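You operate a simulated robot arm through the tools that you are given. There is no shell and no other tool. Be economical: measure what you need, move in short steps, check, and stop when the job is done.

You run a simulated two-armed robot. Do the job below in one go: nothing can be reset, and whatever is moved stays where it is left.

Task
Put the small white cap from the upper shelf of the test bench on the white job card. Take the large yellow pad and put it in the fail tray. Put the sign block marked "Faulty" from the red field of the sorting table on the floor of the centre grey tray and the sign block marked "Drained" on the left end of the blue table. Close the table drawer. Fetch the strainer from the left end of the blue table and set it on the flat grey ring there. Turn the right count knob to 3. Fetch the small carton from the top of the stock table and set it on the shelf under the desk. Take the green ring from the front of the packing bench and leave it on the back of the blue table. Take the middle saddle from the bottom shelf of the tall rack and leave it on the top of the leak test table. Turn the mixer dial to 10 degrees. Take the large strainer from the top of the steel table and put it on the upper shelf of the pipe table. Do these in any order. Set down upright: sign block, small carton, middle saddle, large strainer.

It is judged by the outcome, as a careful person would: the job done as asked, and still so three seconds after it is handed in. It fails if anything else is knocked over, pushed out of place, dropped, spilled or broken. A push-on lid holds only when it is set on centred and level and pressed home; a screw cap is set on level and turned clockwise until tight.

Robot
Two 7-joint arms with two-finger parallel grippers on one trunk, on a base that drives. Base frame: it is fixed to the floor where the robot stands at the start and does not move with it; the origin is under the middle of the robot, x ahead of it, y to its left, z up. Units: mm, rad, N and s.
The left shoulder is at the start at [50, 209, 1194], the right one opposite. With the tool pointing down near the work surface each hand reaches from about 100 to 660 mm from the robot's upright axis, wherever it stands, measured 20 degrees to its own side. Places, roughly: Fail tray (27x23 cm) [-1340, -100, 860]; back of the blue table [900, 2900, 900]; flat grey ring (7x7x2 cm) [500, 3000, 900]; floor of the centre grey tray (27x18 cm) [840, 3680, 900]; green ring (8x8x4 cm) [2500, 3500, 900]; large strainer [1250, -1500, 1000]; large yellow pad (9x5x4 cm) [-1500, 2000, 800]; left end of the blue table [700, 3000, 900]; middle saddle [-1250, 4250, 500]; mixer dial [1000, -1400, 1300]; right count knob [700, 3300, 900]; shelf under the desk [-1400, -500, 300]; sign block [-1250, 2000, 750]; small carton (8x7x9 cm) [1100, 3500, 900]; small white cap (3x4x3 cm) [500, 100, 500]; strainer (3x3x3 cm) [800, 3100, 900]; table drawer [400, 3500, 800]; top of the leak test table (44x16 cm) [-1460, 2900, 860]; upper shelf of the pipe table [2100, -3000, 600]; white job card [-1250, -2250, 750]. Payload 4.4 kg a hand.
The TCP of each hand is the grasp point between the finger pads, 23 mm short of the fingertips. In the tool frame z runs along the fingers and y along their closing line. The gripper opens to 94 mm. The fingers are 38 mm wide and 10 mm thick; the gripper's body (54 by 96 mm) begins 39 mm behind the TCP.
Orientation is that of the tool frame in the base frame, as a unit quaternion [x, y, z, w]. With the fingers straight down and closing along the base's y, the tool's x points along the base's -x, its y along +y and its z along -z.

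Tools
- The arms move only by the tool jog_arm. It takes "left_plan", "right_plan" or both (then of equal length, played together; a hand with none holds still); each is a list that holds one entry, the list of rows, each a list of 7 numbers: the shift along the tool's x, y, z in units of 40 mm (1.0 is 40 mm), then the turn, a rotation vector about the tool's x, y, z in units of 4 degrees (1.0 is 4 degrees), then the gripper command, from -1 (fully open) to 1 (shut), values between in proportion. In form: [[[tx, ty, tz, rx, ry, rz, fingers], ...]]. A call has 1 to 10 rows; each row shifts and turns the commanded pose from where the row before left it, along the tool's axes as they then stand. A call with a number of a shift or a turn outside -1 to 1 is refused whole. Each row takes 0.2 s and may step no farther than 50 mm and 0.15 rad from the row before; otherwise, or with a gripper value out of range, the whole call is refused. Where a pose cannot be reached the arm comes as near as it can. A force on the tool above 40 N (or 10 N above the force at the start of the call, whichever is more), or a blocked arm, ends the call early, and 0.2 s more pass. Each finger travels about 108 mm/s and halts on what it meets, pressing with about 41 N; the grip force reading is that of the motor and also rises with nothing between the fingers. The clock runs only during rows and for 0.2 s after the last one: add rows that do not move to give the fingers time. It gives the time, the measured TCP pose, the force on the tool (base axes), the opening and the grip force at its end, in the units of the frame above (readings bear some noise), with the torque about the TCP (base axes, N m) and any sound that the robot's microphone picked up.
- Cameras (640 x 400 px; columns grow to the right, rows downward): "scene" is now at [124.5, 0.5, 1322.8]; the picture's right is [-0.02, -1.00, 0.00], its down [-0.93, 0.02, -0.37] and it looks along [0.37, -0.01, -0.93] (base axes); focal length 281 px, centre (320, 200). "left" rides on the left gripper at [86, -16, -74] in its tool frame; the picture's right is [0.18, 0.98, 0.00], its down [-0.58, 0.11, -0.81] and it looks along [-0.79, 0.15, 0.59] (tool axes); focal length 243 px, centre (320, 200). "right" rides on the right gripper at [86, 16, -74] in its tool frame; the picture's right is [-0.18, 0.98, 0.00], its down [-0.58, -0.11, -0.81] and it looks along [-0.79, -0.15, 0.59] (tool axes); focal length 243 px, centre (320, 200).
- snapshot(camera): a new picture of that camera. The clock stands still meanwhile.
- raise_lower(by): slides the trunk up (or, below 0, down) by that many mm; the arms and the scene camera ride with it, the base frame stays. It gives what a move gives, with no picture.
- steer(legs): drives the robot by 1 to 6 legs, each [ahead, left, turn to the left] in mm, mm and rad, along the robot's own axes; the way and the turn of a leg run together, so that a leg with both is an arc; at most 1500 mm and 3.142 rad a leg. The arms and the cameras ride along, it lands a little off, and it stops where it bumps. It gives what a move gives.
- aim_head(pan, tilt): turns the head with the scene camera to pan (to the left, within 1.396 rad either way) and tilt (down, from -0.506 to 1.204), counted from straight ahead of the robot. It gives what a move gives.
- pixel_to_xyz(camera, pixels): for up to 12 pixels [column, row] of the newest picture of that camera ("zoom" is the newest enlarged one), the place [x, y, z] in the base frame of the surface seen there, good to about 3 mm. The clock stands still meanwhile.
- zoom(camera, box): a new picture of the part [left, top, right, bottom] of that camera's present view, enlarged. The clock stands still meanwhile.
- finish_job(): hands the job in; it is judged then, once.

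Go step by step. Measure first, check grasps and placings, and put right what went wrong. The budget is 357 turns and 290 pictures, counting those below and the enlarged ones. Unless the task says otherwise, let go and move clear before handing in.

The tools are called by a JSON object that holds its "fn" and its "kwargs". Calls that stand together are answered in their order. jog_arm: Moves the arms, as the interface text tells. Its arguments: {"type":"object","properties":{"left_plan":{"type":"array"},"right_plan":{"type":"array"}},"required":[]} The other tools are called the same way: raise_lower (by) slides the trunk up or down; steer (legs) drives the base; aim_head (pan, tilt) turns the head that bears the scene camera; snapshot (camera) takes a picture; pixel_to_xyz (camera, pixels) gives the place of the surface under pixels of a picture; zoom (camera, box) takes an enlarged picture of a part of a camera's view; finish_job () hands the job in.

At the start:

```text
time: 0.0
left_tool_pos: [301.6, 185.3, 773.6]
left_tool_rot: [0.0, 1.0, 0.0, 0.0]
left_contact_force: [-0.5, 0.3, -0.5]
left_moment: [-0.01, 0.02, 0.0]
left_width: 94.0
left_finger_force: 0.0
right_tool_pos: [348.6, -59.5, 750.6]
right_tool_rot: [0.0, 1.0, 0.001, -0.001]
right_contact_force: [-0.7, -0.4, 0.1]
right_moment: [-0.04, 0.02, -0.03]
right_width: 94.2
right_finger_force: 0.1
trunk travel left (down, up): [-274.0, 290.0]
robot x, y, heading: [-0.5, 2.0, -0.004]
head pan, tilt: [-0.019, 1.197]
```

scene: 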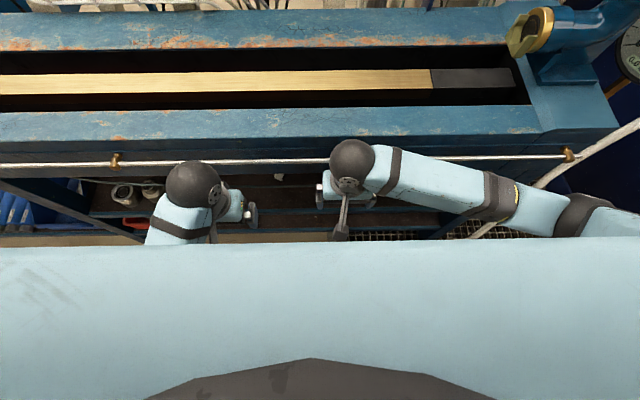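
right: 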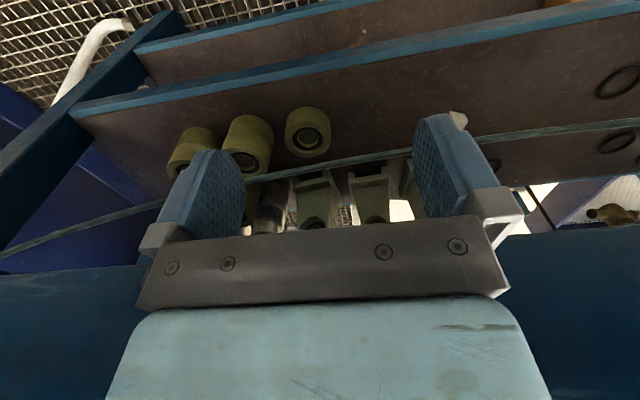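
left: 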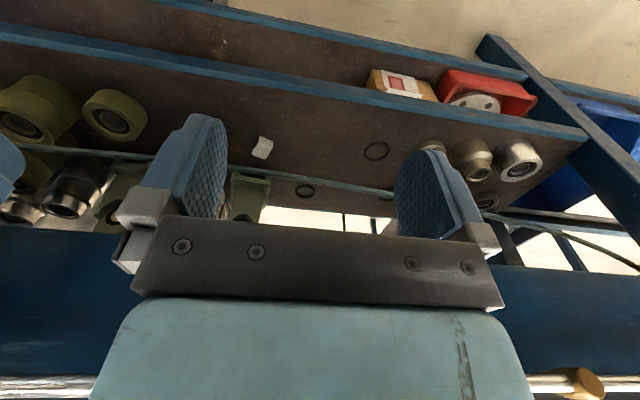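

The left picture shows a small white cap at about (262,147) on a brown shelf; the scene shows the bench with a rail in front of it. I measure these.

{"fn": "pixel_to_xyz", "kwargs": {"camera": "left", "pixels": [[262, 147], [262, 157], [300, 120], [300, 85], [300, 170], [110, 110], [376, 150], [200, 60], [475, 155], [250, 35]]}}

{"fn": "pixel_to_xyz", "kwargs": {"camera": "scene", "pixels": [[280, 177], [300, 160], [115, 160], [568, 155], [300, 120], [300, 85], [300, 140], [420, 225], [130, 195], [300, 205]]}}

{"fn": "aim_head", "kwargs": {"pan": 0, "tilt": 0.6}}

{"fn": "snapshot", "kwargs": {"camera": "scene"}}

```text
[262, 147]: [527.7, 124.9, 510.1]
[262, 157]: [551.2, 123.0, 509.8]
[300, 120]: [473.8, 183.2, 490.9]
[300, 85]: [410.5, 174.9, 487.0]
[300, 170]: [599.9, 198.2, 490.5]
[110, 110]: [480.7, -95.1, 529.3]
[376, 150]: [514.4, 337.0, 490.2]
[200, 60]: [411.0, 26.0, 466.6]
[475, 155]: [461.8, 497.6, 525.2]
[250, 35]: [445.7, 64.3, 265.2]
```

```text
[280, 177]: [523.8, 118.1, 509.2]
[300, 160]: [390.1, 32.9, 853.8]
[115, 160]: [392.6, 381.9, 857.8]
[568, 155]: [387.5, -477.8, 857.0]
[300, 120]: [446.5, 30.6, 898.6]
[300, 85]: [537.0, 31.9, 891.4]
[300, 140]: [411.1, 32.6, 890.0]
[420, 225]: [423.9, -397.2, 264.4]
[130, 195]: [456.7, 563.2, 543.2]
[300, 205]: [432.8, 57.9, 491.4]
```

```text
time: 1.0
left_tool_pos: [301.6, 185.7, 771.9]
left_tool_rot: [0.0, 1.0, 0.0, 0.0]
left_contact_force: [-0.2, -0.4, -0.1]
left_moment: [0.02, 0.01, -0.02]
left_width: 94.0
left_finger_force: 0.0
right_tool_pos: [348.6, -58.4, 750.9]
right_tool_rot: [0.0, 1.0, 0.0, 0.0]
right_contact_force: [0.6, -0.3, 0.0]
right_moment: [0.01, 0.01, 0.0]
right_width: 94.1
right_finger_force: 0.1
trunk travel left (down, up): [-274.0, 290.0]
robot x, y, heading: [-1.5, 1.8, 0.001]
head pan, tilt: [0.0, 0.6]
```

```text
286 pictures are left
```

scene: 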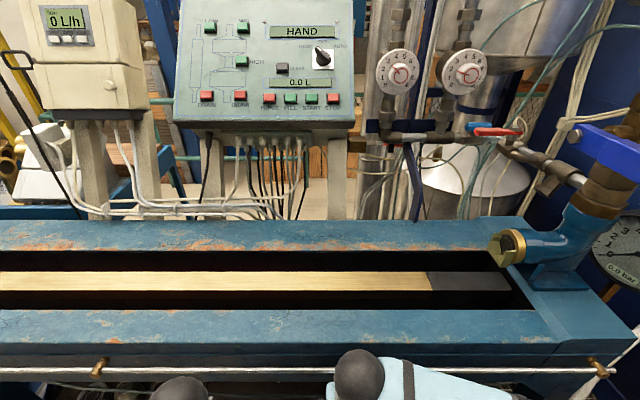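

The cap sits at about (525,121) on a shelf at z≈490 whose front edge is near x≈410, under the bench top. I will back off a little, tilt the left tool 40° forward, then lower the trunk.

{"fn": "steer", "kwargs": {"legs": [[-150, 0, 0]]}}

{"fn": "jog_arm", "kwargs": {"left_plan": [[[0, 0, 0, 0, -1, 0, -1], [0, 0, 0, 0, -1, 0, -1], [0, 0, 0, 0, -1, 0, -1], [0, 0, 0, 0, -1, 0, -1], [0, 0, 0, 0, -1, 0, -1], [0, 0, 0, 0, -1, 0, -1], [0, 0, 0, 0, -1, 0, -1], [0, 0, 0, 0, -1, 0, -1], [0, 0, 0, 0, -1, 0, -1], [0, 0, 0, 0, -1, 0, -1]]]}}

{"fn": "raise_lower", "kwargs": {"by": -240}}

{"fn": "snapshot", "kwargs": {"camera": "left"}}

```text
time: 2.4
left_tool_pos: [149.9, 184.4, 771.6]
left_tool_rot: [0.001, 1.0, 0.0, 0.0]
left_contact_force: [-0.3, -0.2, -0.2]
left_moment: [-0.01, 0.01, 0.01]
left_width: 94.1
left_finger_force: 0.1
right_tool_pos: [197.6, -59.4, 751.1]
right_tool_rot: [0.001, 1.0, 0.001, 0.001]
right_contact_force: [0.4, -0.2, -0.4]
right_moment: [0.0, -0.04, -0.01]
right_width: 94.2
right_finger_force: 0.0
trunk travel left (down, up): [-274.0, 290.0]
robot x, y, heading: [-152.5, -2.0, -0.002]
head pan, tilt: [0.0, 0.6]
```

```text
time: 4.6
left_tool_pos: [160.7, 195.1, 780.0]
left_tool_rot: [-0.006, 0.934, 0.006, 0.356]
left_contact_force: [-0.6, 0.1, 1.1]
left_moment: [-0.01, -0.03, 0.02]
left_width: 94.0
left_finger_force: 0.1
right_tool_pos: [197.3, -59.9, 750.9]
right_tool_rot: [0.001, 1.0, 0.001, 0.0]
right_contact_force: [1.1, 0.6, -0.2]
right_moment: [0.05, 0.01, 0.01]
right_width: 94.0
right_finger_force: 0.0
trunk travel left (down, up): [-274.0, 290.0]
robot x, y, heading: [-150.5, 1.8, -0.004]
head pan, tilt: [0.0, 0.6]
```

```text
time: 5.1
left_tool_pos: [160.5, 197.4, 768.8]
left_tool_rot: [-0.008, 0.934, 0.008, 0.356]
left_contact_force: [-4.3, -4.5, 11.2]
left_moment: [-0.21, 1.53, 0.61]
left_width: 94.0
left_finger_force: 0.0
right_tool_pos: [196.4, -58.9, 740.0]
right_tool_rot: [0.0, 1.0, 0.0, 0.0]
right_contact_force: [0.2, -1.1, -0.3]
right_moment: [0.03, 0.02, 0.01]
right_width: 93.9
right_finger_force: 0.0
trunk travel left (down, up): [-263.0, 301.0]
robot x, y, heading: [-151.6, -0.2, 0.002]
head pan, tilt: [0.0, 0.6]
stopped: the force on the tool passed its limit at 133 N (the readings are from after the stop); the commanded pose is now the measured one
```

```text
285 pictures are left
```

left: 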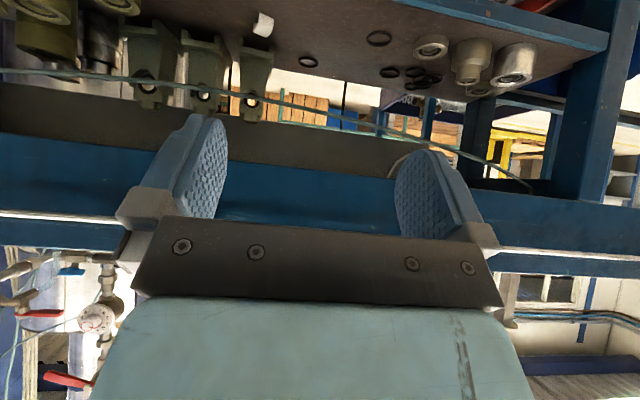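

The trunk stopped because the left hand pressed on the robot's own body (it was too near). I move the left hand 160 mm ahead, then lower again.

{"fn": "raise_lower", "kwargs": {"by": 15}}

{"fn": "jog_arm", "kwargs": {"left_plan": [[[-0.6, 0, 0.53, 0, 0, 0, -1], [-0.6, 0, 0.53, 0, 0, 0, -1], [-0.6, 0, 0.53, 0, 0, 0, -1], [-0.6, 0, 0.53, 0, 0, 0, -1], [-0.6, 0, 0.53, 0, 0, 0, -1]]]}}

{"fn": "raise_lower", "kwargs": {"by": -240}}

{"fn": "snapshot", "kwargs": {"camera": "left"}}

```text
time: 5.7
left_tool_pos: [161.8, 197.0, 785.0]
left_tool_rot: [-0.008, 0.934, 0.01, 0.357]
left_contact_force: [-0.2, -0.1, 1.0]
left_moment: [0.0, -0.01, 0.02]
left_width: 93.9
left_finger_force: 0.0
right_tool_pos: [196.3, -60.1, 755.8]
right_tool_rot: [0.001, 1.0, 0.0, 0.0]
right_contact_force: [0.4, 0.0, -0.3]
right_moment: [-0.01, -0.01, -0.01]
right_width: 93.9
right_finger_force: 0.1
trunk travel left (down, up): [-278.0, 286.0]
robot x, y, heading: [-152.5, -3.9, -0.002]
head pan, tilt: [0.0, 0.6]
```

```text
time: 6.9
left_tool_pos: [318.7, 199.4, 783.4]
left_tool_rot: [-0.008, 0.935, 0.01, 0.354]
left_contact_force: [-0.2, 0.0, 0.1]
left_moment: [0.02, -0.01, 0.0]
left_width: 94.1
left_finger_force: 0.0
right_tool_pos: [197.7, -59.5, 754.3]
right_tool_rot: [0.001, 1.0, -0.001, -0.001]
right_contact_force: [0.9, 0.0, -0.6]
right_moment: [0.0, 0.0, 0.02]
right_width: 93.9
right_finger_force: 0.0
trunk travel left (down, up): [-278.0, 286.0]
robot x, y, heading: [-150.8, 1.7, -0.002]
head pan, tilt: [0.0, 0.6]
```

```text
time: 8.7
left_tool_pos: [321.1, 221.0, 692.6]
left_tool_rot: [-0.02, 0.899, 0.003, 0.437]
left_contact_force: [0.2, 0.6, -0.3]
left_moment: [0.0, 0.03, -0.01]
left_width: 94.0
left_finger_force: 0.1
right_tool_pos: [197.3, -58.7, 577.3]
right_tool_rot: [0.001, 1.0, -0.001, 0.0]
right_contact_force: [1.1, 0.4, 0.2]
right_moment: [-0.02, -0.03, -0.03]
right_width: 93.9
right_finger_force: 0.1
trunk travel left (down, up): [-104.0, 460.0]
robot x, y, heading: [-151.9, 1.9, -0.001]
head pan, tilt: [0.0, 0.6]
stopped: the arm was blocked; the commanded pose is now the measured one
```

```text
284 pictures are left
```

left: 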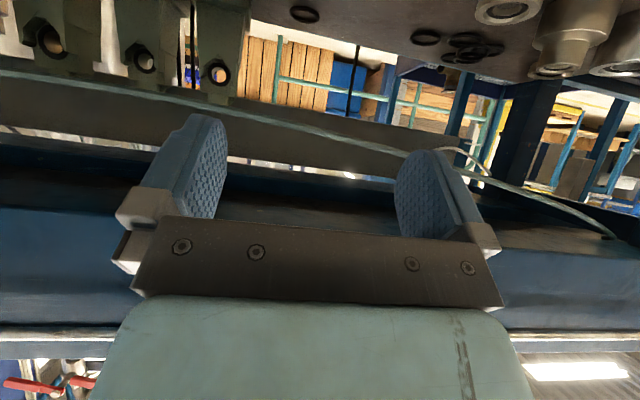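

The left arm was blocked after 174 mm of lowering. I look with the scene camera to see what it met.

{"fn": "aim_head", "kwargs": {"pan": 0.3, "tilt": 1.15}}

{"fn": "snapshot", "kwargs": {"camera": "scene"}}

```text
time: 9.6
left_tool_pos: [321.6, 222.1, 693.2]
left_tool_rot: [-0.02, 0.9, 0.005, 0.436]
left_contact_force: [-0.5, -0.3, 0.2]
left_moment: [-0.02, 0.03, -0.03]
left_width: 94.0
left_finger_force: 0.0
right_tool_pos: [196.5, -59.6, 579.6]
right_tool_rot: [0.001, 1.0, 0.0, 0.001]
right_contact_force: [0.7, 0.7, 0.5]
right_moment: [-0.01, 0.0, 0.01]
right_width: 94.1
right_finger_force: 0.1
trunk travel left (down, up): [-104.0, 460.0]
robot x, y, heading: [-149.6, -0.1, -0.001]
head pan, tilt: [0.3, 1.15]
```

```text
283 pictures are left
```

scene: 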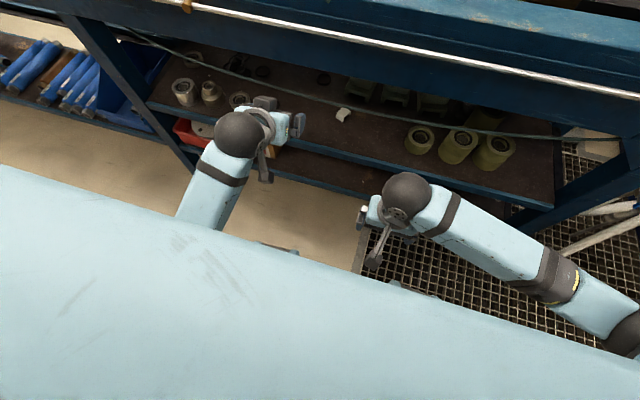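

I measure the light-blue surface and the forearm to see which one blocks.

{"fn": "pixel_to_xyz", "kwargs": {"camera": "scene", "pixels": [[100, 220], [250, 260], [400, 300], [500, 340], [100, 320], [300, 380], [205, 200], [240, 135], [470, 225], [343, 114], [415, 140], [60, 130]]}}

```text
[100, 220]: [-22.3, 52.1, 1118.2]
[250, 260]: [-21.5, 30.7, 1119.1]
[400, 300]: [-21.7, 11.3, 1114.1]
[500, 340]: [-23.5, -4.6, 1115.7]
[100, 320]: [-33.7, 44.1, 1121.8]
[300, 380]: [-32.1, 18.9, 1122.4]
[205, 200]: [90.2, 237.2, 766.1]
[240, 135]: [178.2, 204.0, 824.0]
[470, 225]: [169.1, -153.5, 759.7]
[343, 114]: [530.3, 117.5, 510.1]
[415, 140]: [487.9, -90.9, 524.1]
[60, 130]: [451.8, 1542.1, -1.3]
```

The forearm's elbow (near [0,240,700]) is low, so it likely met the base. I measure the hanging cable too, then work with the arm more extended.

{"fn": "pixel_to_xyz", "kwargs": {"camera": "scene", "pixels": [[232, 73], [300, 94], [340, 103], [400, 117], [520, 136], [180, 45], [345, 40], [345, 70], [400, 178], [330, 148]]}}

{"fn": "raise_lower", "kwargs": {"by": 30}}

{"fn": "steer", "kwargs": {"legs": [[-120, 0, 0]]}}

```text
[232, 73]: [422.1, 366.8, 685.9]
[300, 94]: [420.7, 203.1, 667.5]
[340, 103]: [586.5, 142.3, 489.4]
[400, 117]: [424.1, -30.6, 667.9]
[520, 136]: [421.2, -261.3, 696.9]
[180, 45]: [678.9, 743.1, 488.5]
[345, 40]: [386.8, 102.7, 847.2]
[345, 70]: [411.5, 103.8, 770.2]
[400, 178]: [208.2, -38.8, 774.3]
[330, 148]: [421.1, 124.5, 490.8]
```

```text
time: 10.4
left_tool_pos: [320.9, 217.8, 723.0]
left_tool_rot: [-0.02, 0.901, 0.001, 0.434]
left_contact_force: [-0.7, 0.1, -0.2]
left_moment: [-0.02, -0.01, 0.0]
left_width: 93.7
left_finger_force: 0.1
right_tool_pos: [197.0, -59.5, 610.5]
right_tool_rot: [0.002, 1.0, -0.001, 0.001]
right_contact_force: [-0.2, 0.0, -0.5]
right_moment: [-0.01, -0.05, 0.03]
right_width: 94.0
right_finger_force: 0.1
trunk travel left (down, up): [-134.0, 430.0]
robot x, y, heading: [-155.1, 3.4, -0.002]
head pan, tilt: [0.3, 1.15]
```

```text
time: 11.6
left_tool_pos: [201.0, 219.0, 723.0]
left_tool_rot: [-0.02, 0.9, 0.002, 0.436]
left_contact_force: [-0.4, 0.2, -0.5]
left_moment: [0.01, 0.02, 0.0]
left_width: 93.8
left_finger_force: 0.0
right_tool_pos: [77.4, -58.3, 611.0]
right_tool_rot: [0.0, 1.0, 0.0, -0.001]
right_contact_force: [0.7, -0.3, 0.3]
right_moment: [0.01, -0.01, 0.02]
right_width: 94.0
right_finger_force: 0.0
trunk travel left (down, up): [-134.0, 430.0]
robot x, y, heading: [-270.5, -0.2, -0.002]
head pan, tilt: [0.3, 1.15]
```

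The cable hangs at x≈422, z≈667 in front of the cap, so the hand must go in under it at about 52° tilt. I extend the hand to about x=330, y=121 and then lower the trunk.

{"fn": "jog_arm", "kwargs": {"left_plan": [[[-0.5, -0.6, 0.64, 0, 0, 0, -0.5], [-0.5, -0.6, 0.64, 0, 0, 0, -0.5], [-0.5, -0.6, 0.64, 0, 0, 0, -0.5], [-0.5, -0.6, 0.64, 0, 0, 0, -0.5]]]}}

{"fn": "raise_lower", "kwargs": {"by": -125}}

{"fn": "snapshot", "kwargs": {"camera": "left"}}

```text
time: 12.4
left_tool_pos: [291.9, 220.6, 706.7]
left_tool_rot: [0.005, 0.898, 0.076, 0.433]
left_contact_force: [-1.1, 0.2, 0.4]
left_moment: [-0.01, 0.02, 0.0]
left_width: 70.2
left_finger_force: 0.1
right_tool_pos: [76.6, -59.6, 609.2]
right_tool_rot: [0.001, 1.0, 0.0, 0.0]
right_contact_force: [0.8, -0.3, -0.4]
right_moment: [0.0, 0.0, 0.03]
right_width: 94.0
right_finger_force: 0.1
trunk travel left (down, up): [-134.0, 430.0]
robot x, y, heading: [-274.1, 0.1, -0.0]
head pan, tilt: [0.3, 1.15]
stopped in row 3 (left hand): the arm was blocked; the commanded pose is now the measured one
```

```text
time: 13.2
left_tool_pos: [291.4, 235.9, 668.3]
left_tool_rot: [-0.001, 0.892, 0.084, 0.443]
left_contact_force: [0.4, -1.1, -0.3]
left_moment: [0.03, -0.01, -0.01]
left_width: 70.4
left_finger_force: 0.0
right_tool_pos: [77.3, -56.7, 566.6]
right_tool_rot: [-0.002, 1.0, 0.004, 0.003]
right_contact_force: [9.0, 3.9, 24.6]
right_moment: [-0.1, 3.23, -0.6]
right_width: 94.1
right_finger_force: 0.1
trunk travel left (down, up): [-83.0, 481.0]
robot x, y, heading: [-275.8, -1.9, -0.004]
head pan, tilt: [0.3, 1.15]
stopped: the force on the tool passed its limit at 83 N (the readings are from after the stop); the commanded pose is now the measured one
```

```text
282 pictures are left
```

left: 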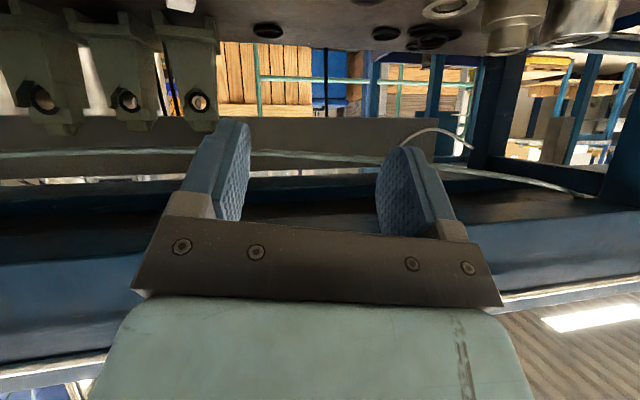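

The right hand touched the base deck and the left elbow is blocked when moving inward. I raise slightly, lift the right hand, shift the robot 100 mm right and straighten/extend the left hand.

{"fn": "raise_lower", "kwargs": {"by": 25}}

{"fn": "jog_arm", "kwargs": {"right_plan": [[[0, 0, -1, 0, 0, 0, -1], [0, 0, -1, 0, 0, 0, -1], [0, 0, -1, 0, 0, 0, -1], [0, 0, -1, 0, 0, 0, -1], [0, 0, -1, 0, 0, 0, -1], [0, 0, 0, 0, 0, 0, -1]]], "left_plan": [[[0, 0, 0, 0.66, -0.12, 0.49, -0.5], [0, 0, 0, 0.66, -0.12, 0.49, -0.5], [0, 0, 0, 0.66, -0.12, 0.49, -0.5], [-0.5, 0, 0.64, 0, 0, 0, -0.5], [-0.5, 0, 0.64, 0, 0, 0, -0.5], [-0.5, 0, 0.64, 0, 0, 0, -0.5]]]}}

{"fn": "steer", "kwargs": {"legs": [[0, -100, 0]]}}

{"fn": "raise_lower", "kwargs": {"by": -95}}

{"fn": "snapshot", "kwargs": {"camera": "left"}}

```text
time: 13.9
left_tool_pos: [292.0, 231.6, 690.9]
left_tool_rot: [0.001, 0.894, 0.08, 0.44]
left_contact_force: [0.3, -0.8, 0.3]
left_moment: [-0.01, -0.03, -0.01]
left_width: 70.5
left_finger_force: 0.2
right_tool_pos: [79.1, -58.3, 587.0]
right_tool_rot: [-0.002, 1.0, 0.003, -0.001]
right_contact_force: [-0.7, -0.7, -0.2]
right_moment: [-0.03, 0.01, -0.03]
right_width: 93.8
right_finger_force: 0.1
trunk travel left (down, up): [-108.0, 456.0]
robot x, y, heading: [-271.0, -2.1, -0.001]
head pan, tilt: [0.3, 1.15]
```

```text
time: 15.3
left_tool_pos: [390.7, 221.4, 692.9]
left_tool_rot: [0.078, 0.891, 0.042, 0.445]
left_contact_force: [0.5, -0.5, 0.3]
left_moment: [0.0, 0.01, 0.01]
left_width: 70.7
left_finger_force: 0.0
right_tool_pos: [79.4, -59.7, 790.1]
right_tool_rot: [-0.002, 1.0, 0.002, -0.001]
right_contact_force: [-0.1, 1.1, -1.5]
right_moment: [0.0, -0.01, 0.02]
right_width: 93.9
right_finger_force: 0.1
trunk travel left (down, up): [-108.0, 456.0]
robot x, y, heading: [-272.5, -0.6, -0.005]
head pan, tilt: [0.3, 1.15]
```

```text
time: 16.9
left_tool_pos: [390.3, 119.2, 692.3]
left_tool_rot: [0.079, 0.891, 0.041, 0.446]
left_contact_force: [-0.5, 0.4, -0.1]
left_moment: [-0.02, 0.0, -0.02]
left_width: 70.3
left_finger_force: 0.0
right_tool_pos: [79.4, -161.6, 788.6]
right_tool_rot: [-0.001, 1.0, 0.003, 0.0]
right_contact_force: [0.4, 0.5, 0.3]
right_moment: [-0.04, -0.01, -0.02]
right_width: 94.1
right_finger_force: 0.1
trunk travel left (down, up): [-108.0, 456.0]
robot x, y, heading: [-273.2, -100.1, -0.002]
head pan, tilt: [0.3, 1.15]
```

```text
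time: 18.2
left_tool_pos: [386.6, 115.7, 642.7]
left_tool_rot: [0.084, 0.882, 0.063, 0.459]
left_contact_force: [0.6, -0.2, 0.0]
left_moment: [0.03, 0.05, -0.01]
left_width: 70.5
left_finger_force: 0.1
right_tool_pos: [70.0, -173.6, 719.4]
right_tool_rot: [-0.002, 1.0, 0.018, 0.011]
right_contact_force: [0.3, -0.5, -0.4]
right_moment: [-0.02, 0.02, 0.01]
right_width: 94.2
right_finger_force: 0.1
trunk travel left (down, up): [-13.0, 551.0]
robot x, y, heading: [-268.5, -103.9, 0.003]
head pan, tilt: [0.3, 1.15]
```

```text
281 pictures are left
```

left: 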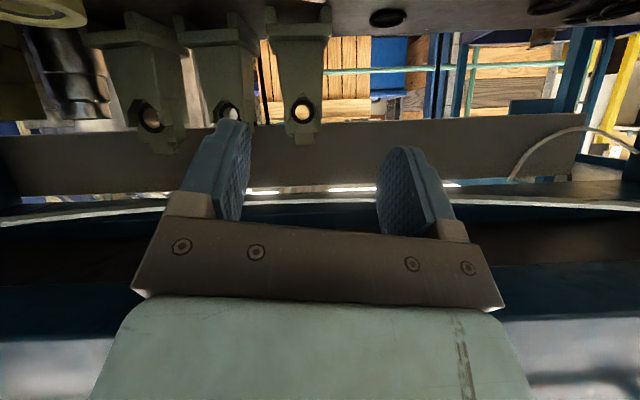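

The trunk is nearly at its bottom and the elbows ride on the base deck. I raise the trunk and instead reach down with the arm, correcting a 13° roll too.

{"fn": "raise_lower", "kwargs": {"by": 130}}

{"fn": "jog_arm", "kwargs": {"left_plan": [[[0, 0, 0, 0, 0, -0.81, -0.5], [0, 0, 0, 0, 0, -0.81, -0.5], [0, 0, 0, 0, 0, -0.81, -0.5], [0, 0, 0, 0, 0, -0.81, -0.5], [0.8, 0, 0.6, 0, 0, 0, -0.5], [0.8, 0, 0.6, 0, 0, 0, -0.5], [0.8, 0, 0.6, 0, 0, 0, -0.5], [0.8, 0, 0.6, 0, 0, 0, -0.5]]]}}

{"fn": "snapshot", "kwargs": {"camera": "left"}}

```text
time: 19.8
left_tool_pos: [389.7, 119.5, 726.1]
left_tool_rot: [0.079, 0.891, 0.041, 0.446]
left_contact_force: [0.1, 0.3, -0.1]
left_moment: [-0.02, -0.03, 0.01]
left_width: 70.6
left_finger_force: 0.2
right_tool_pos: [79.8, -160.5, 823.8]
right_tool_rot: [-0.002, 1.0, 0.002, -0.001]
right_contact_force: [-0.2, -0.5, 0.1]
right_moment: [0.05, 0.03, -0.01]
right_width: 94.1
right_finger_force: 0.0
trunk travel left (down, up): [-143.0, 421.0]
robot x, y, heading: [-273.2, -100.8, -0.005]
head pan, tilt: [0.3, 1.15]
```

```text
time: 21.8
left_tool_pos: [403.1, 149.3, 600.7]
left_tool_rot: [-0.017, 0.882, 0.021, 0.47]
left_contact_force: [-0.3, -1.2, -0.4]
left_moment: [0.02, -0.04, 0.01]
left_width: 70.5
left_finger_force: 0.1
right_tool_pos: [72.3, -163.5, 832.8]
right_tool_rot: [-0.002, 1.0, 0.006, 0.005]
right_contact_force: [-0.3, 0.4, -0.2]
right_moment: [0.02, 0.01, -0.04]
right_width: 94.0
right_finger_force: 0.1
trunk travel left (down, up): [-143.0, 421.0]
robot x, y, heading: [-270.6, -101.3, -0.002]
head pan, tilt: [0.3, 1.15]
stopped in row 8 (left hand): the arm was blocked; the commanded pose is now the measured one
```

```text
280 pictures are left
```

left: 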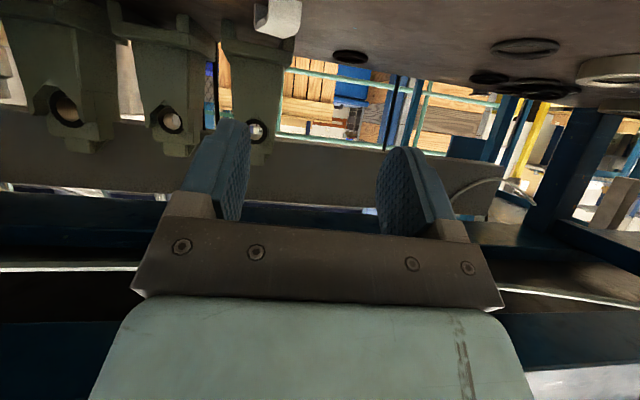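

Still blocked at z≈600. I look for the contact, from the scene camera turned left and down.

{"fn": "aim_head", "kwargs": {"pan": 0.9, "tilt": 1.2}}

{"fn": "snapshot", "kwargs": {"camera": "scene"}}

```text
time: 22.8
left_tool_pos: [402.4, 149.5, 598.4]
left_tool_rot: [-0.017, 0.883, 0.021, 0.468]
left_contact_force: [-0.7, 0.6, -0.1]
left_moment: [-0.03, -0.01, -0.03]
left_width: 70.5
left_finger_force: 0.0
right_tool_pos: [73.3, -164.1, 832.2]
right_tool_rot: [-0.003, 1.0, 0.005, 0.005]
right_contact_force: [0.2, -0.3, -0.1]
right_moment: [0.0, -0.02, -0.02]
right_width: 94.3
right_finger_force: 0.0
trunk travel left (down, up): [-143.0, 421.0]
robot x, y, heading: [-270.4, -102.0, 0.001]
head pan, tilt: [0.901, 1.201]
```

```text
279 pictures are left
```

scene: 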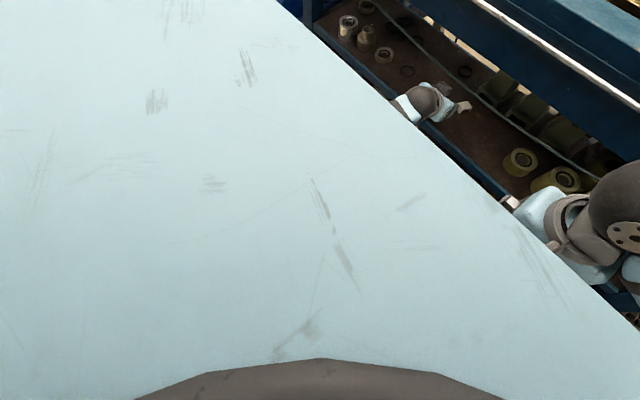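

The chest hides the elbow. In the first picture the right arm has its elbow out to the side (a better posture), so I'll use the right hand: retract the left, shift the robot left, and tilt the right tool.

{"fn": "jog_arm", "kwargs": {"left_plan": [[[-0.8, 0, -0.6, 0, 0, 0, -1], [-0.8, 0, -0.6, 0, 0, 0, -1], [-0.8, 0, -0.6, 0, 0, 0, -1], [-0.8, 0, -0.6, 0, 0, 0, -1], [-0.1, 0, -1, 0, 1, 0, -1], [-0.1, 0, -1, 0, 1, 0, -1], [0, 0, -0.8, 0, 1, 0, -1], [0, 0, -0.8, 0, 1, 0, -1], [0, 0, 0, 0, 1, 0, -1], [0, 0, 0, 0, 1, 0, -1]]], "right_plan": [[[0, 0, 0, 0, -1, 0, -0.5], [0, 0, 0, 0, -1, 0, -0.5], [0, 0, 0, 0, -1, 0, -0.5], [0, 0, 0, 0, -1, 0, -0.5], [0, 0, 0, 0, -1, 0, -0.5], [0, 0, 0, 0, -1, 0, -0.5], [0, 0, 0, 0, -1, 0, -0.5], [0, 0, 0, 0, -1, 0, -0.5], [0, 0, 0, 0, -1, 0, -0.5], [0, 0, 0, 0, -1, 0, -0.5]]]}}

{"fn": "steer", "kwargs": {"legs": [[0, 330, 0]]}}

{"fn": "aim_head", "kwargs": {"pan": -0.2, "tilt": 1.15}}

{"fn": "snapshot", "kwargs": {"camera": "scene"}}

```text
time: 23.9
left_tool_pos: [392.0, 159.7, 744.9]
left_tool_rot: [-0.018, 0.894, 0.036, 0.446]
left_contact_force: [-3.2, 1.2, -16.6]
left_moment: [0.5, 0.31, 0.35]
left_width: 94.1
left_finger_force: 0.0
right_tool_pos: [75.2, -161.3, 826.7]
right_tool_rot: [-0.001, 0.989, 0.003, 0.15]
right_contact_force: [0.5, 0.3, 0.5]
right_moment: [-0.01, -0.01, 0.03]
right_width: 70.6
right_finger_force: 0.0
trunk travel left (down, up): [-143.0, 421.0]
robot x, y, heading: [-271.9, -102.1, -0.001]
head pan, tilt: [0.901, 1.201]
stopped in row 5 (left hand): the force on the tool passed its limit at 127 N (the readings are from after the stop); the commanded pose is now the measured one
```

```text
time: 24.8
left_tool_pos: [395.2, 167.4, 737.9]
left_tool_rot: [-0.016, 0.896, 0.034, 0.443]
left_contact_force: [0.3, -0.4, 0.2]
left_moment: [-0.04, 0.0, 0.03]
left_width: 94.0
left_finger_force: 0.1
right_tool_pos: [80.2, -153.0, 821.9]
right_tool_rot: [0.0, 0.989, 0.003, 0.145]
right_contact_force: [-0.7, 0.1, 0.4]
right_moment: [0.01, 0.01, 0.0]
right_width: 70.3
right_finger_force: 0.1
trunk travel left (down, up): [-143.0, 421.0]
robot x, y, heading: [-269.6, -92.9, -0.004]
head pan, tilt: [0.901, 1.201]
stopped in leg 1: the force on the tool passed its limit at 46 N (the readings are from after the stop); the commanded pose is now the measured one
```

```text
time: 26.1
left_tool_pos: [394.8, 167.8, 741.5]
left_tool_rot: [-0.015, 0.896, 0.034, 0.443]
left_contact_force: [-0.2, -0.2, 0.1]
left_moment: [0.0, 0.0, -0.02]
left_width: 94.3
left_finger_force: 0.1
right_tool_pos: [78.4, -152.7, 824.6]
right_tool_rot: [-0.001, 0.989, 0.003, 0.147]
right_contact_force: [-1.0, 0.1, -0.1]
right_moment: [0.01, 0.0, 0.01]
right_width: 70.7
right_finger_force: 0.1
trunk travel left (down, up): [-143.0, 421.0]
robot x, y, heading: [-275.7, -90.7, -0.003]
head pan, tilt: [-0.201, 1.15]
```

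```text
278 pictures are left
```

scene: 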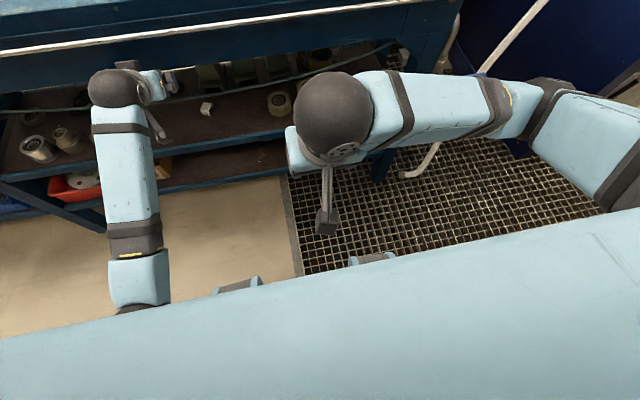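

The left hand rose into the bench beam. I pull it straight back toward the robot, then untilt.

{"fn": "jog_arm", "kwargs": {"left_plan": [[[0.6, 0, -0.79, 0, 0, 0, -1], [0.6, 0, -0.79, 0, 0, 0, -1], [0.6, 0, -0.79, 0, 0, 0, -1], [0.6, 0, -0.79, 0, 0, 0, -1], [0, 0, 0, 0, 1, 0, -1], [0, 0, 0, 0, 1, 0, -1], [0, 0, 0, 0, 1, 0, -1], [0, 0, 0, 0, 1, 0, -1], [0, 0, 0, 0, 1, 0, -1], [0, 0, 0, 0, 1, 0, -1]]], "right_plan": [[[0, 0, 0, 0, -1, 0, -0.5], [0, 0, 0, 0, -1, 0, -0.5], [0, 0, 0, 0, -1, 0, -0.5], [0, 0, 0, 0, -1, 0, -0.5], [0, 0, 0, 0, -1, 0, -0.5], [0, 0, 0, 0, -1, 0, -0.5], [0, 0, 0, 0, -1, 0, -0.5], [0, 0, 0, 0, -1, 0, -0.5], [0, 0, 0, 0, 0, 0, -0.5], [0, 0, 0, 0, 0, 0, -0.5]]]}}

{"fn": "snapshot", "kwargs": {"camera": "scene"}}

```text
time: 28.5
left_tool_pos: [230.2, 182.5, 728.2]
left_tool_rot: [-0.016, 0.969, 0.064, 0.239]
left_contact_force: [0.1, -1.0, 0.1]
left_moment: [0.01, 0.0, 0.0]
left_width: 94.1
left_finger_force: 0.1
right_tool_pos: [79.6, -153.9, 822.5]
right_tool_rot: [0.001, 0.911, 0.001, 0.413]
right_contact_force: [-0.1, -0.4, -1.0]
right_moment: [0.07, -0.01, 0.04]
right_width: 70.6
right_finger_force: 0.1
trunk travel left (down, up): [-143.0, 421.0]
robot x, y, heading: [-276.6, -94.2, -0.003]
head pan, tilt: [-0.201, 1.15]
stopped in row 10 (left hand): the arm was blocked; the commanded pose is now the measured one
```

```text
277 pictures are left
```

scene: 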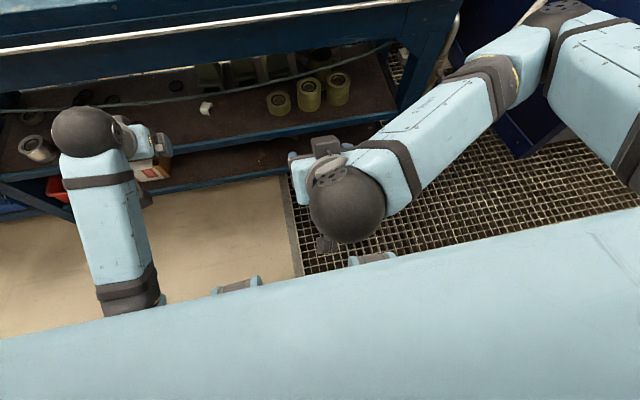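

The right arm is now tilted 49° with its elbow out. I measure its elbow's place and then shift the robot left.

{"fn": "pixel_to_xyz", "kwargs": {"camera": "scene", "pixels": [[520, 50], [565, 15], [600, 40], [345, 205], [205, 107], [480, 90]]}}

{"fn": "steer", "kwargs": {"legs": [[0, 320, 0]]}}

```text
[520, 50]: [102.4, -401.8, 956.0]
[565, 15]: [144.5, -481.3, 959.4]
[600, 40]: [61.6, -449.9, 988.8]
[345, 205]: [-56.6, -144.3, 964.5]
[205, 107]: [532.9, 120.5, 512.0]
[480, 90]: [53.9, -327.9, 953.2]
```

```text
time: 31.9
left_tool_pos: [234.0, 501.8, 731.8]
left_tool_rot: [-0.016, 0.968, 0.06, 0.241]
left_contact_force: [0.1, -0.1, -0.6]
left_moment: [0.0, 0.02, 0.03]
left_width: 94.0
left_finger_force: 0.1
right_tool_pos: [80.0, 167.8, 824.2]
right_tool_rot: [0.001, 0.911, 0.0, 0.413]
right_contact_force: [0.6, -0.9, -0.3]
right_moment: [-0.01, -0.01, 0.02]
right_width: 70.4
right_finger_force: 0.0
trunk travel left (down, up): [-143.0, 421.0]
robot x, y, heading: [-272.8, 225.1, -0.004]
head pan, tilt: [-0.201, 1.15]
```

Next I bring the right tool forward and down to about (300,121,535), in front of the shelf.

{"fn": "jog_arm", "kwargs": {"right_plan": [[[0.18, -0.12, 0.89, 0, 0, 0, -0.5], [0.18, -0.12, 0.89, 0, 0, 0, -0.5], [0.18, -0.12, 0.89, 0, 0, 0, -0.5], [0.18, -0.12, 0.89, 0, 0, 0, -0.5], [0.18, -0.12, 0.89, 0, 0, 0, -0.5], [0.18, -0.12, 0.89, 0, 0, 0, -0.5], [0.18, -0.12, 0.89, 0, 0, 0, -0.5], [0.18, -0.12, 0.89, 0, 0, 0, -0.5], [0.18, -0.12, 0.89, 0, 0, 0, -0.5], [0, 0, 0, 0, 0, 0, -0.5]]]}}

{"fn": "snapshot", "kwargs": {"camera": "scene"}}

{"fn": "snapshot", "kwargs": {"camera": "right"}}

```text
time: 34.1
left_tool_pos: [232.4, 500.7, 731.6]
left_tool_rot: [-0.016, 0.969, 0.062, 0.241]
left_contact_force: [0.3, 1.2, 0.1]
left_moment: [0.02, 0.03, 0.01]
left_width: 94.2
left_finger_force: 0.0
right_tool_pos: [277.9, 124.4, 564.3]
right_tool_rot: [0.001, 0.911, 0.002, 0.412]
right_contact_force: [-0.1, 1.0, 0.2]
right_moment: [0.01, -0.02, 0.0]
right_width: 70.6
right_finger_force: 0.1
trunk travel left (down, up): [-143.0, 421.0]
robot x, y, heading: [-273.0, 229.0, -0.002]
head pan, tilt: [-0.201, 1.15]
```

```text
276 pictures are left
```

scene: 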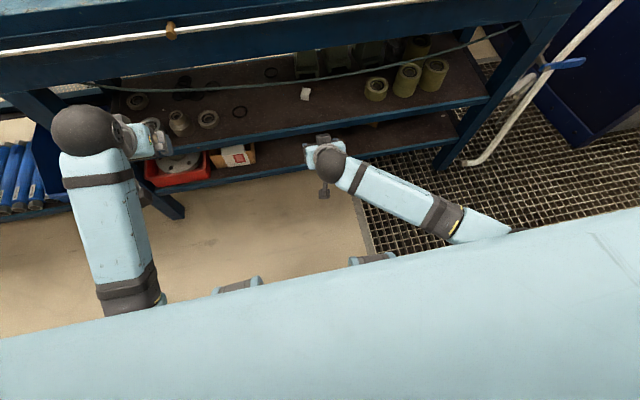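

```text
275 pictures are left
```

right: 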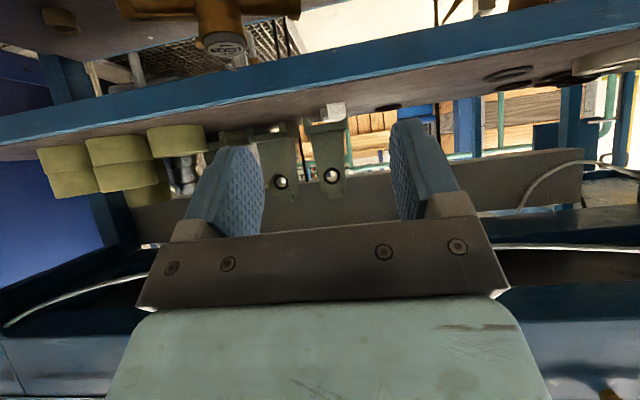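

The right arm works well this way. I measure the cap and advance to about x=430, z=545 with a bit more tilt.

{"fn": "pixel_to_xyz", "kwargs": {"camera": "scene", "pixels": [[305, 92], [303, 97], [308, 88], [300, 91], [310, 95], [305, 101]]}}

{"fn": "jog_arm", "kwargs": {"right_plan": [[[0, 0, 0, 0, -1, 0, -0.5], [-0.47, 0, 0.82, 0, 0, 0, -0.5], [-0.47, 0, 0.82, 0, 0, 0, -0.5], [-0.47, 0, 0.82, 0, 0, 0, -0.5], [-0.47, 0, 0.82, 0, 0, 0, -0.5], [0, 0, 0, 0, 0, 0, -0.5]]]}}

{"fn": "snapshot", "kwargs": {"camera": "right"}}

```text
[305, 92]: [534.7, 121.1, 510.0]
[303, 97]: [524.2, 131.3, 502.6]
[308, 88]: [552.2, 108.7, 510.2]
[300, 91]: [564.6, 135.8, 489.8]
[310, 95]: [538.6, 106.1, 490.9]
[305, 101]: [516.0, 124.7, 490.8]
```

```text
time: 35.5
left_tool_pos: [228.1, 498.7, 744.5]
left_tool_rot: [-0.015, 0.966, 0.07, 0.247]
left_contact_force: [0.5, -0.9, -3.4]
left_moment: [0.03, -0.09, -0.01]
left_width: 94.1
left_finger_force: 0.0
right_tool_pos: [423.4, 104.9, 544.2]
right_tool_rot: [0.001, 0.895, -0.005, 0.447]
right_contact_force: [0.0, -0.2, 0.5]
right_moment: [0.01, 0.02, -0.03]
right_width: 70.4
right_finger_force: 0.0
trunk travel left (down, up): [-143.0, 421.0]
robot x, y, heading: [-273.4, 227.3, -0.005]
head pan, tilt: [-0.201, 1.15]
```

```text
274 pictures are left
```

right: 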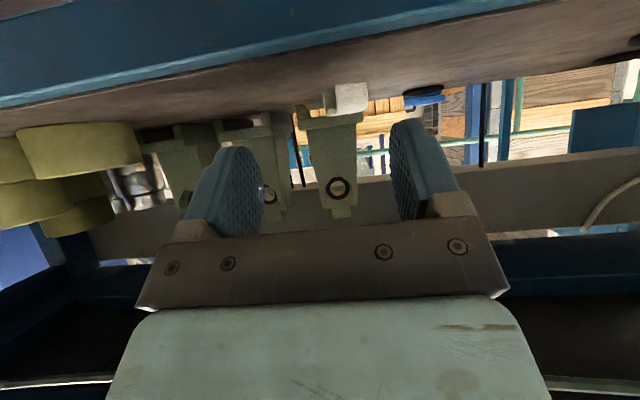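

The cap spans about x 516–552, y 106–136, top z=510. I advance toward x≈523 with a y correction, staying slightly high.

{"fn": "jog_arm", "kwargs": {"right_plan": [[[-0.45, 0.13, 0.71, 0, 0, 0, -0.5], [-0.45, 0.13, 0.71, 0, 0, 0, -0.5], [-0.45, 0.13, 0.71, 0, 0, 0, -0.5], [0, 0, 0, 0, 0, 0, -0.5]]]}}

{"fn": "snapshot", "kwargs": {"camera": "right"}}

{"fn": "snapshot", "kwargs": {"camera": "scene"}}

```text
time: 36.5
left_tool_pos: [232.1, 499.9, 732.8]
left_tool_rot: [-0.016, 0.968, 0.063, 0.242]
left_contact_force: [-0.3, 0.2, 0.8]
left_moment: [0.01, 0.0, 0.0]
left_width: 94.2
left_finger_force: 0.0
right_tool_pos: [530.3, 140.6, 540.2]
right_tool_rot: [0.002, 0.895, 0.002, 0.446]
right_contact_force: [-0.1, -0.4, 0.0]
right_moment: [-0.03, -0.02, -0.03]
right_width: 70.4
right_finger_force: 0.0
trunk travel left (down, up): [-143.0, 421.0]
robot x, y, heading: [-271.5, 226.7, -0.001]
head pan, tilt: [-0.201, 1.15]
```

```text
273 pictures are left
```

right: 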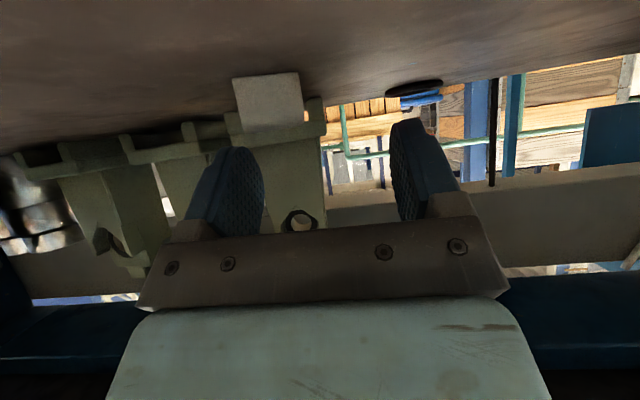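

```text
272 pictures are left
```

scene: 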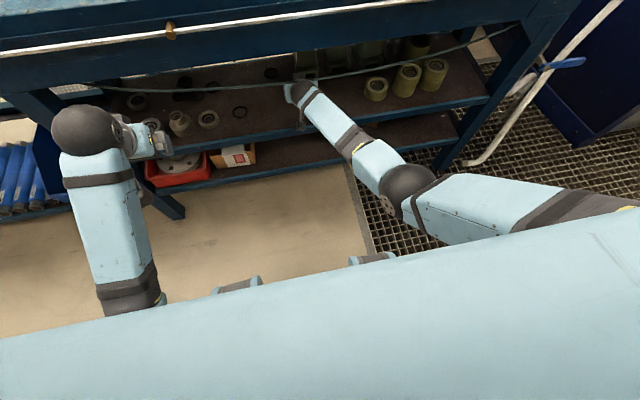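

The TCP is at y=140, z=540, and the cap is at y≈121 (left of centre at (265,105)). I shift −19 mm in y, then down 17 mm.

{"fn": "jog_arm", "kwargs": {"right_plan": [[[0, -0.47, 0, 0, 0, 0, -0.5], [0.19, 0, 0.1, 0, 0, 0, -0.5], [0.19, 0, 0.1, 0, 0, 0, -0.5], [0, 0, 0, 0, 0, 0, -0.5]]]}}

{"fn": "snapshot", "kwargs": {"camera": "right"}}

```text
time: 37.3
left_tool_pos: [231.7, 500.9, 734.0]
left_tool_rot: [-0.015, 0.968, 0.062, 0.243]
left_contact_force: [1.7, 0.7, -0.5]
left_moment: [-0.03, 0.02, -0.02]
left_width: 94.1
left_finger_force: 0.1
right_tool_pos: [526.8, 120.3, 529.3]
right_tool_rot: [0.002, 0.893, 0.001, 0.45]
right_contact_force: [-23.8, -6.2, 24.7]
right_moment: [-0.05, 3.83, 1.02]
right_width: 70.6
right_finger_force: 0.1
trunk travel left (down, up): [-143.0, 421.0]
robot x, y, heading: [-272.8, 226.9, -0.003]
head pan, tilt: [-0.201, 1.15]
stopped in row 4 (right hand): the force on the tool passed its limit at 47 N (the readings are from after the stop); the commanded pose is now the measured one
```

```text
271 pictures are left
```

right: 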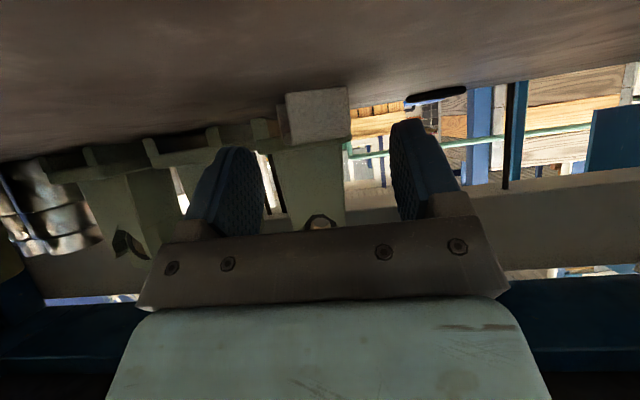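

The contact (force −24,+25 N with moment 3.8) is the wrist camera box touching the shelf edge; the fingertips already reach z≈500, level with the cap's upper half. I ease up 1.5 mm and close.

{"fn": "jog_arm", "kwargs": {"right_plan": [[[-0.03, 0, -0.02, 0, 0, 0, -0.5], [0, 0, 0, 0, 0, 0, 0], [0, 0, 0, 0, 0, 0, 0.6], [0, 0, 0, 0, 0, 0, 1], [0, 0, 0, 0, 0, 0, 1], [0, 0, 0, 0, 0, 0, 1]]]}}

{"fn": "snapshot", "kwargs": {"camera": "right"}}

```text
time: 38.7
left_tool_pos: [232.0, 501.2, 734.7]
left_tool_rot: [-0.016, 0.968, 0.061, 0.242]
left_contact_force: [0.8, 0.3, 0.5]
left_moment: [0.02, -0.03, 0.01]
left_width: 93.8
left_finger_force: 0.1
right_tool_pos: [526.9, 122.1, 530.9]
right_tool_rot: [0.001, 0.894, 0.001, 0.448]
right_contact_force: [-16.6, -8.7, 20.0]
right_moment: [-0.17, 2.94, 1.17]
right_width: 25.5
right_finger_force: 41.0
trunk travel left (down, up): [-143.0, 421.0]
robot x, y, heading: [-272.9, 226.9, -0.005]
head pan, tilt: [-0.201, 1.15]
```

```text
270 pictures are left
```

right: 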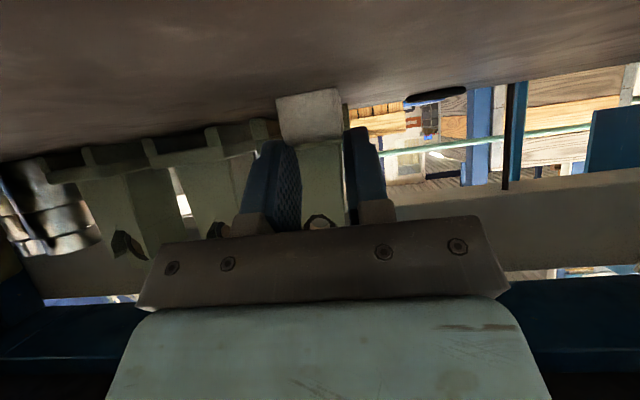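

Grip holds at 25.5 mm. I lift 6 mm and draw back.

{"fn": "jog_arm", "kwargs": {"right_plan": [[[-0.14, 0, -0.1, 0, 0, 0, 1], [0.3, 0, -0.4, 0, 0, 0, 1], [0.5, 0, -0.67, 0, 0, 0, 1], [0.5, 0, -0.67, 0, 0, 0, 1], [0.54, 0, -0.72, 0, 0, 0, 1], [0.54, 0, -0.72, 0, 0, 0, 1], [0.54, 0, -0.72, 0, 0, 0, 1], [0.54, 0, -0.72, 0, 0, 0, 1]]]}}

{"fn": "snapshot", "kwargs": {"camera": "right"}}

```text
time: 39.9
left_tool_pos: [234.0, 500.0, 745.2]
left_tool_rot: [-0.016, 0.968, 0.064, 0.242]
left_contact_force: [-0.2, -0.2, 2.1]
left_moment: [0.03, 0.05, -0.02]
left_width: 93.8
left_finger_force: 0.0
right_tool_pos: [497.4, 104.7, 648.4]
right_tool_rot: [-0.004, 0.857, -0.014, 0.515]
right_contact_force: [-0.5, 0.0, 2.3]
right_moment: [0.01, 0.16, 0.03]
right_width: 25.3
right_finger_force: 41.4
trunk travel left (down, up): [-143.0, 421.0]
robot x, y, heading: [-269.2, 227.0, -0.008]
head pan, tilt: [-0.201, 1.15]
stopped in row 6 (right hand): the arm was blocked; the commanded pose is now the measured one
```

```text
269 pictures are left
```

right: 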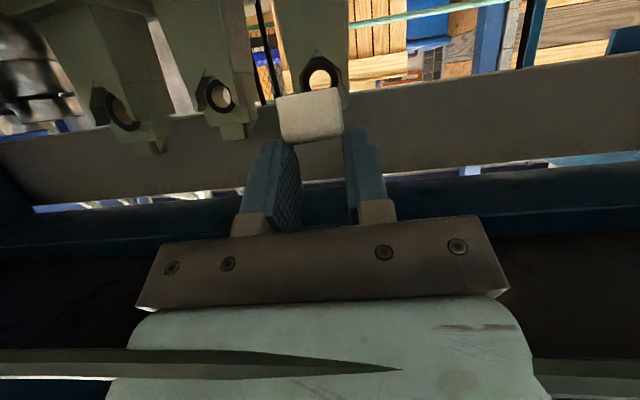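

The cap is held, but the hand swung up to z=648 and was blocked. I look at the scene.

{"fn": "snapshot", "kwargs": {"camera": "scene"}}

{"fn": "snapshot", "kwargs": {"camera": "left"}}

```text
268 pictures are left
```

scene: 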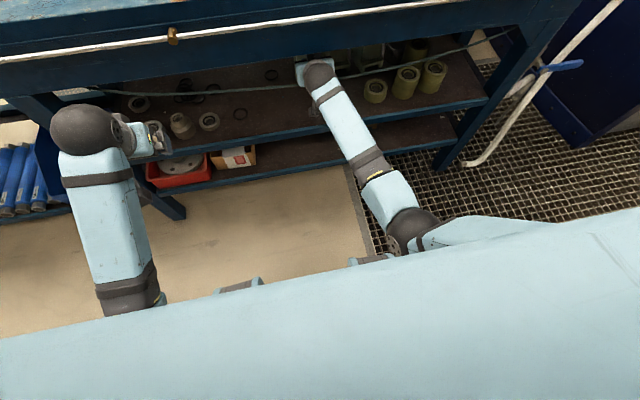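

```text
267 pictures are left
```

left: 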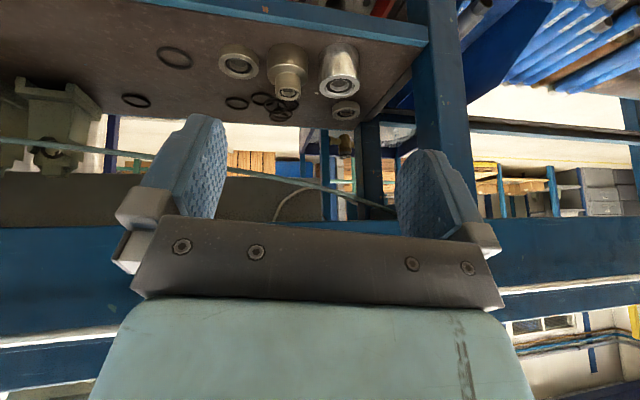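

The right elbow is down at the base, which forced the hand up. I lower the hand again under the cable, then withdraw by driving the base back rather than bending the arm.

{"fn": "jog_arm", "kwargs": {"right_plan": [[[0.6, 0.12, 0.5, 0, 0.6, 0, 1], [0.6, 0.12, 0.5, 0, 0.6, 0, 1], [0.6, 0.12, 0.5, 0, 0.6, 0, 1], [0, 0, 0, 0, 0, 0, 1]]]}}

```text
time: 40.9
left_tool_pos: [234.0, 500.3, 732.5]
left_tool_rot: [-0.015, 0.968, 0.061, 0.242]
left_contact_force: [-0.2, 0.6, 0.1]
left_moment: [-0.02, 0.01, 0.03]
left_width: 93.9
left_finger_force: 0.0
right_tool_pos: [515.7, 114.3, 553.9]
right_tool_rot: [-0.003, 0.884, -0.015, 0.467]
right_contact_force: [-0.1, 0.0, 0.3]
right_moment: [0.04, 0.0, 0.02]
right_width: 25.6
right_finger_force: 41.5
trunk travel left (down, up): [-143.0, 421.0]
robot x, y, heading: [-275.5, 223.8, -0.009]
head pan, tilt: [-0.201, 1.15]
```

Hand is at z=554 with the cap held. I drive back 200 mm.

{"fn": "steer", "kwargs": {"legs": [[-220, 0, 0]]}}

{"fn": "snapshot", "kwargs": {"camera": "right"}}

```text
time: 42.6
left_tool_pos: [16.5, 502.7, 733.5]
left_tool_rot: [-0.015, 0.968, 0.062, 0.242]
left_contact_force: [-0.7, -0.4, -0.1]
left_moment: [-0.01, -0.01, 0.04]
left_width: 94.3
left_finger_force: 0.1
right_tool_pos: [296.9, 115.8, 554.8]
right_tool_rot: [-0.003, 0.885, -0.015, 0.466]
right_contact_force: [-0.2, -0.7, 0.5]
right_moment: [0.03, 0.01, 0.02]
right_width: 25.5
right_finger_force: 41.1
trunk travel left (down, up): [-143.0, 421.0]
robot x, y, heading: [-489.4, 224.5, -0.007]
head pan, tilt: [-0.201, 1.15]
```

```text
266 pictures are left
```

right: 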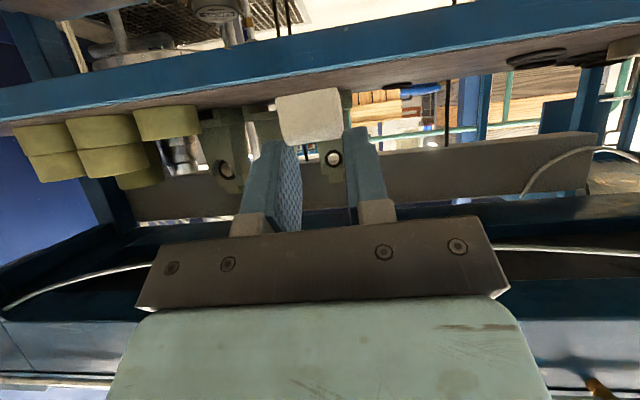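

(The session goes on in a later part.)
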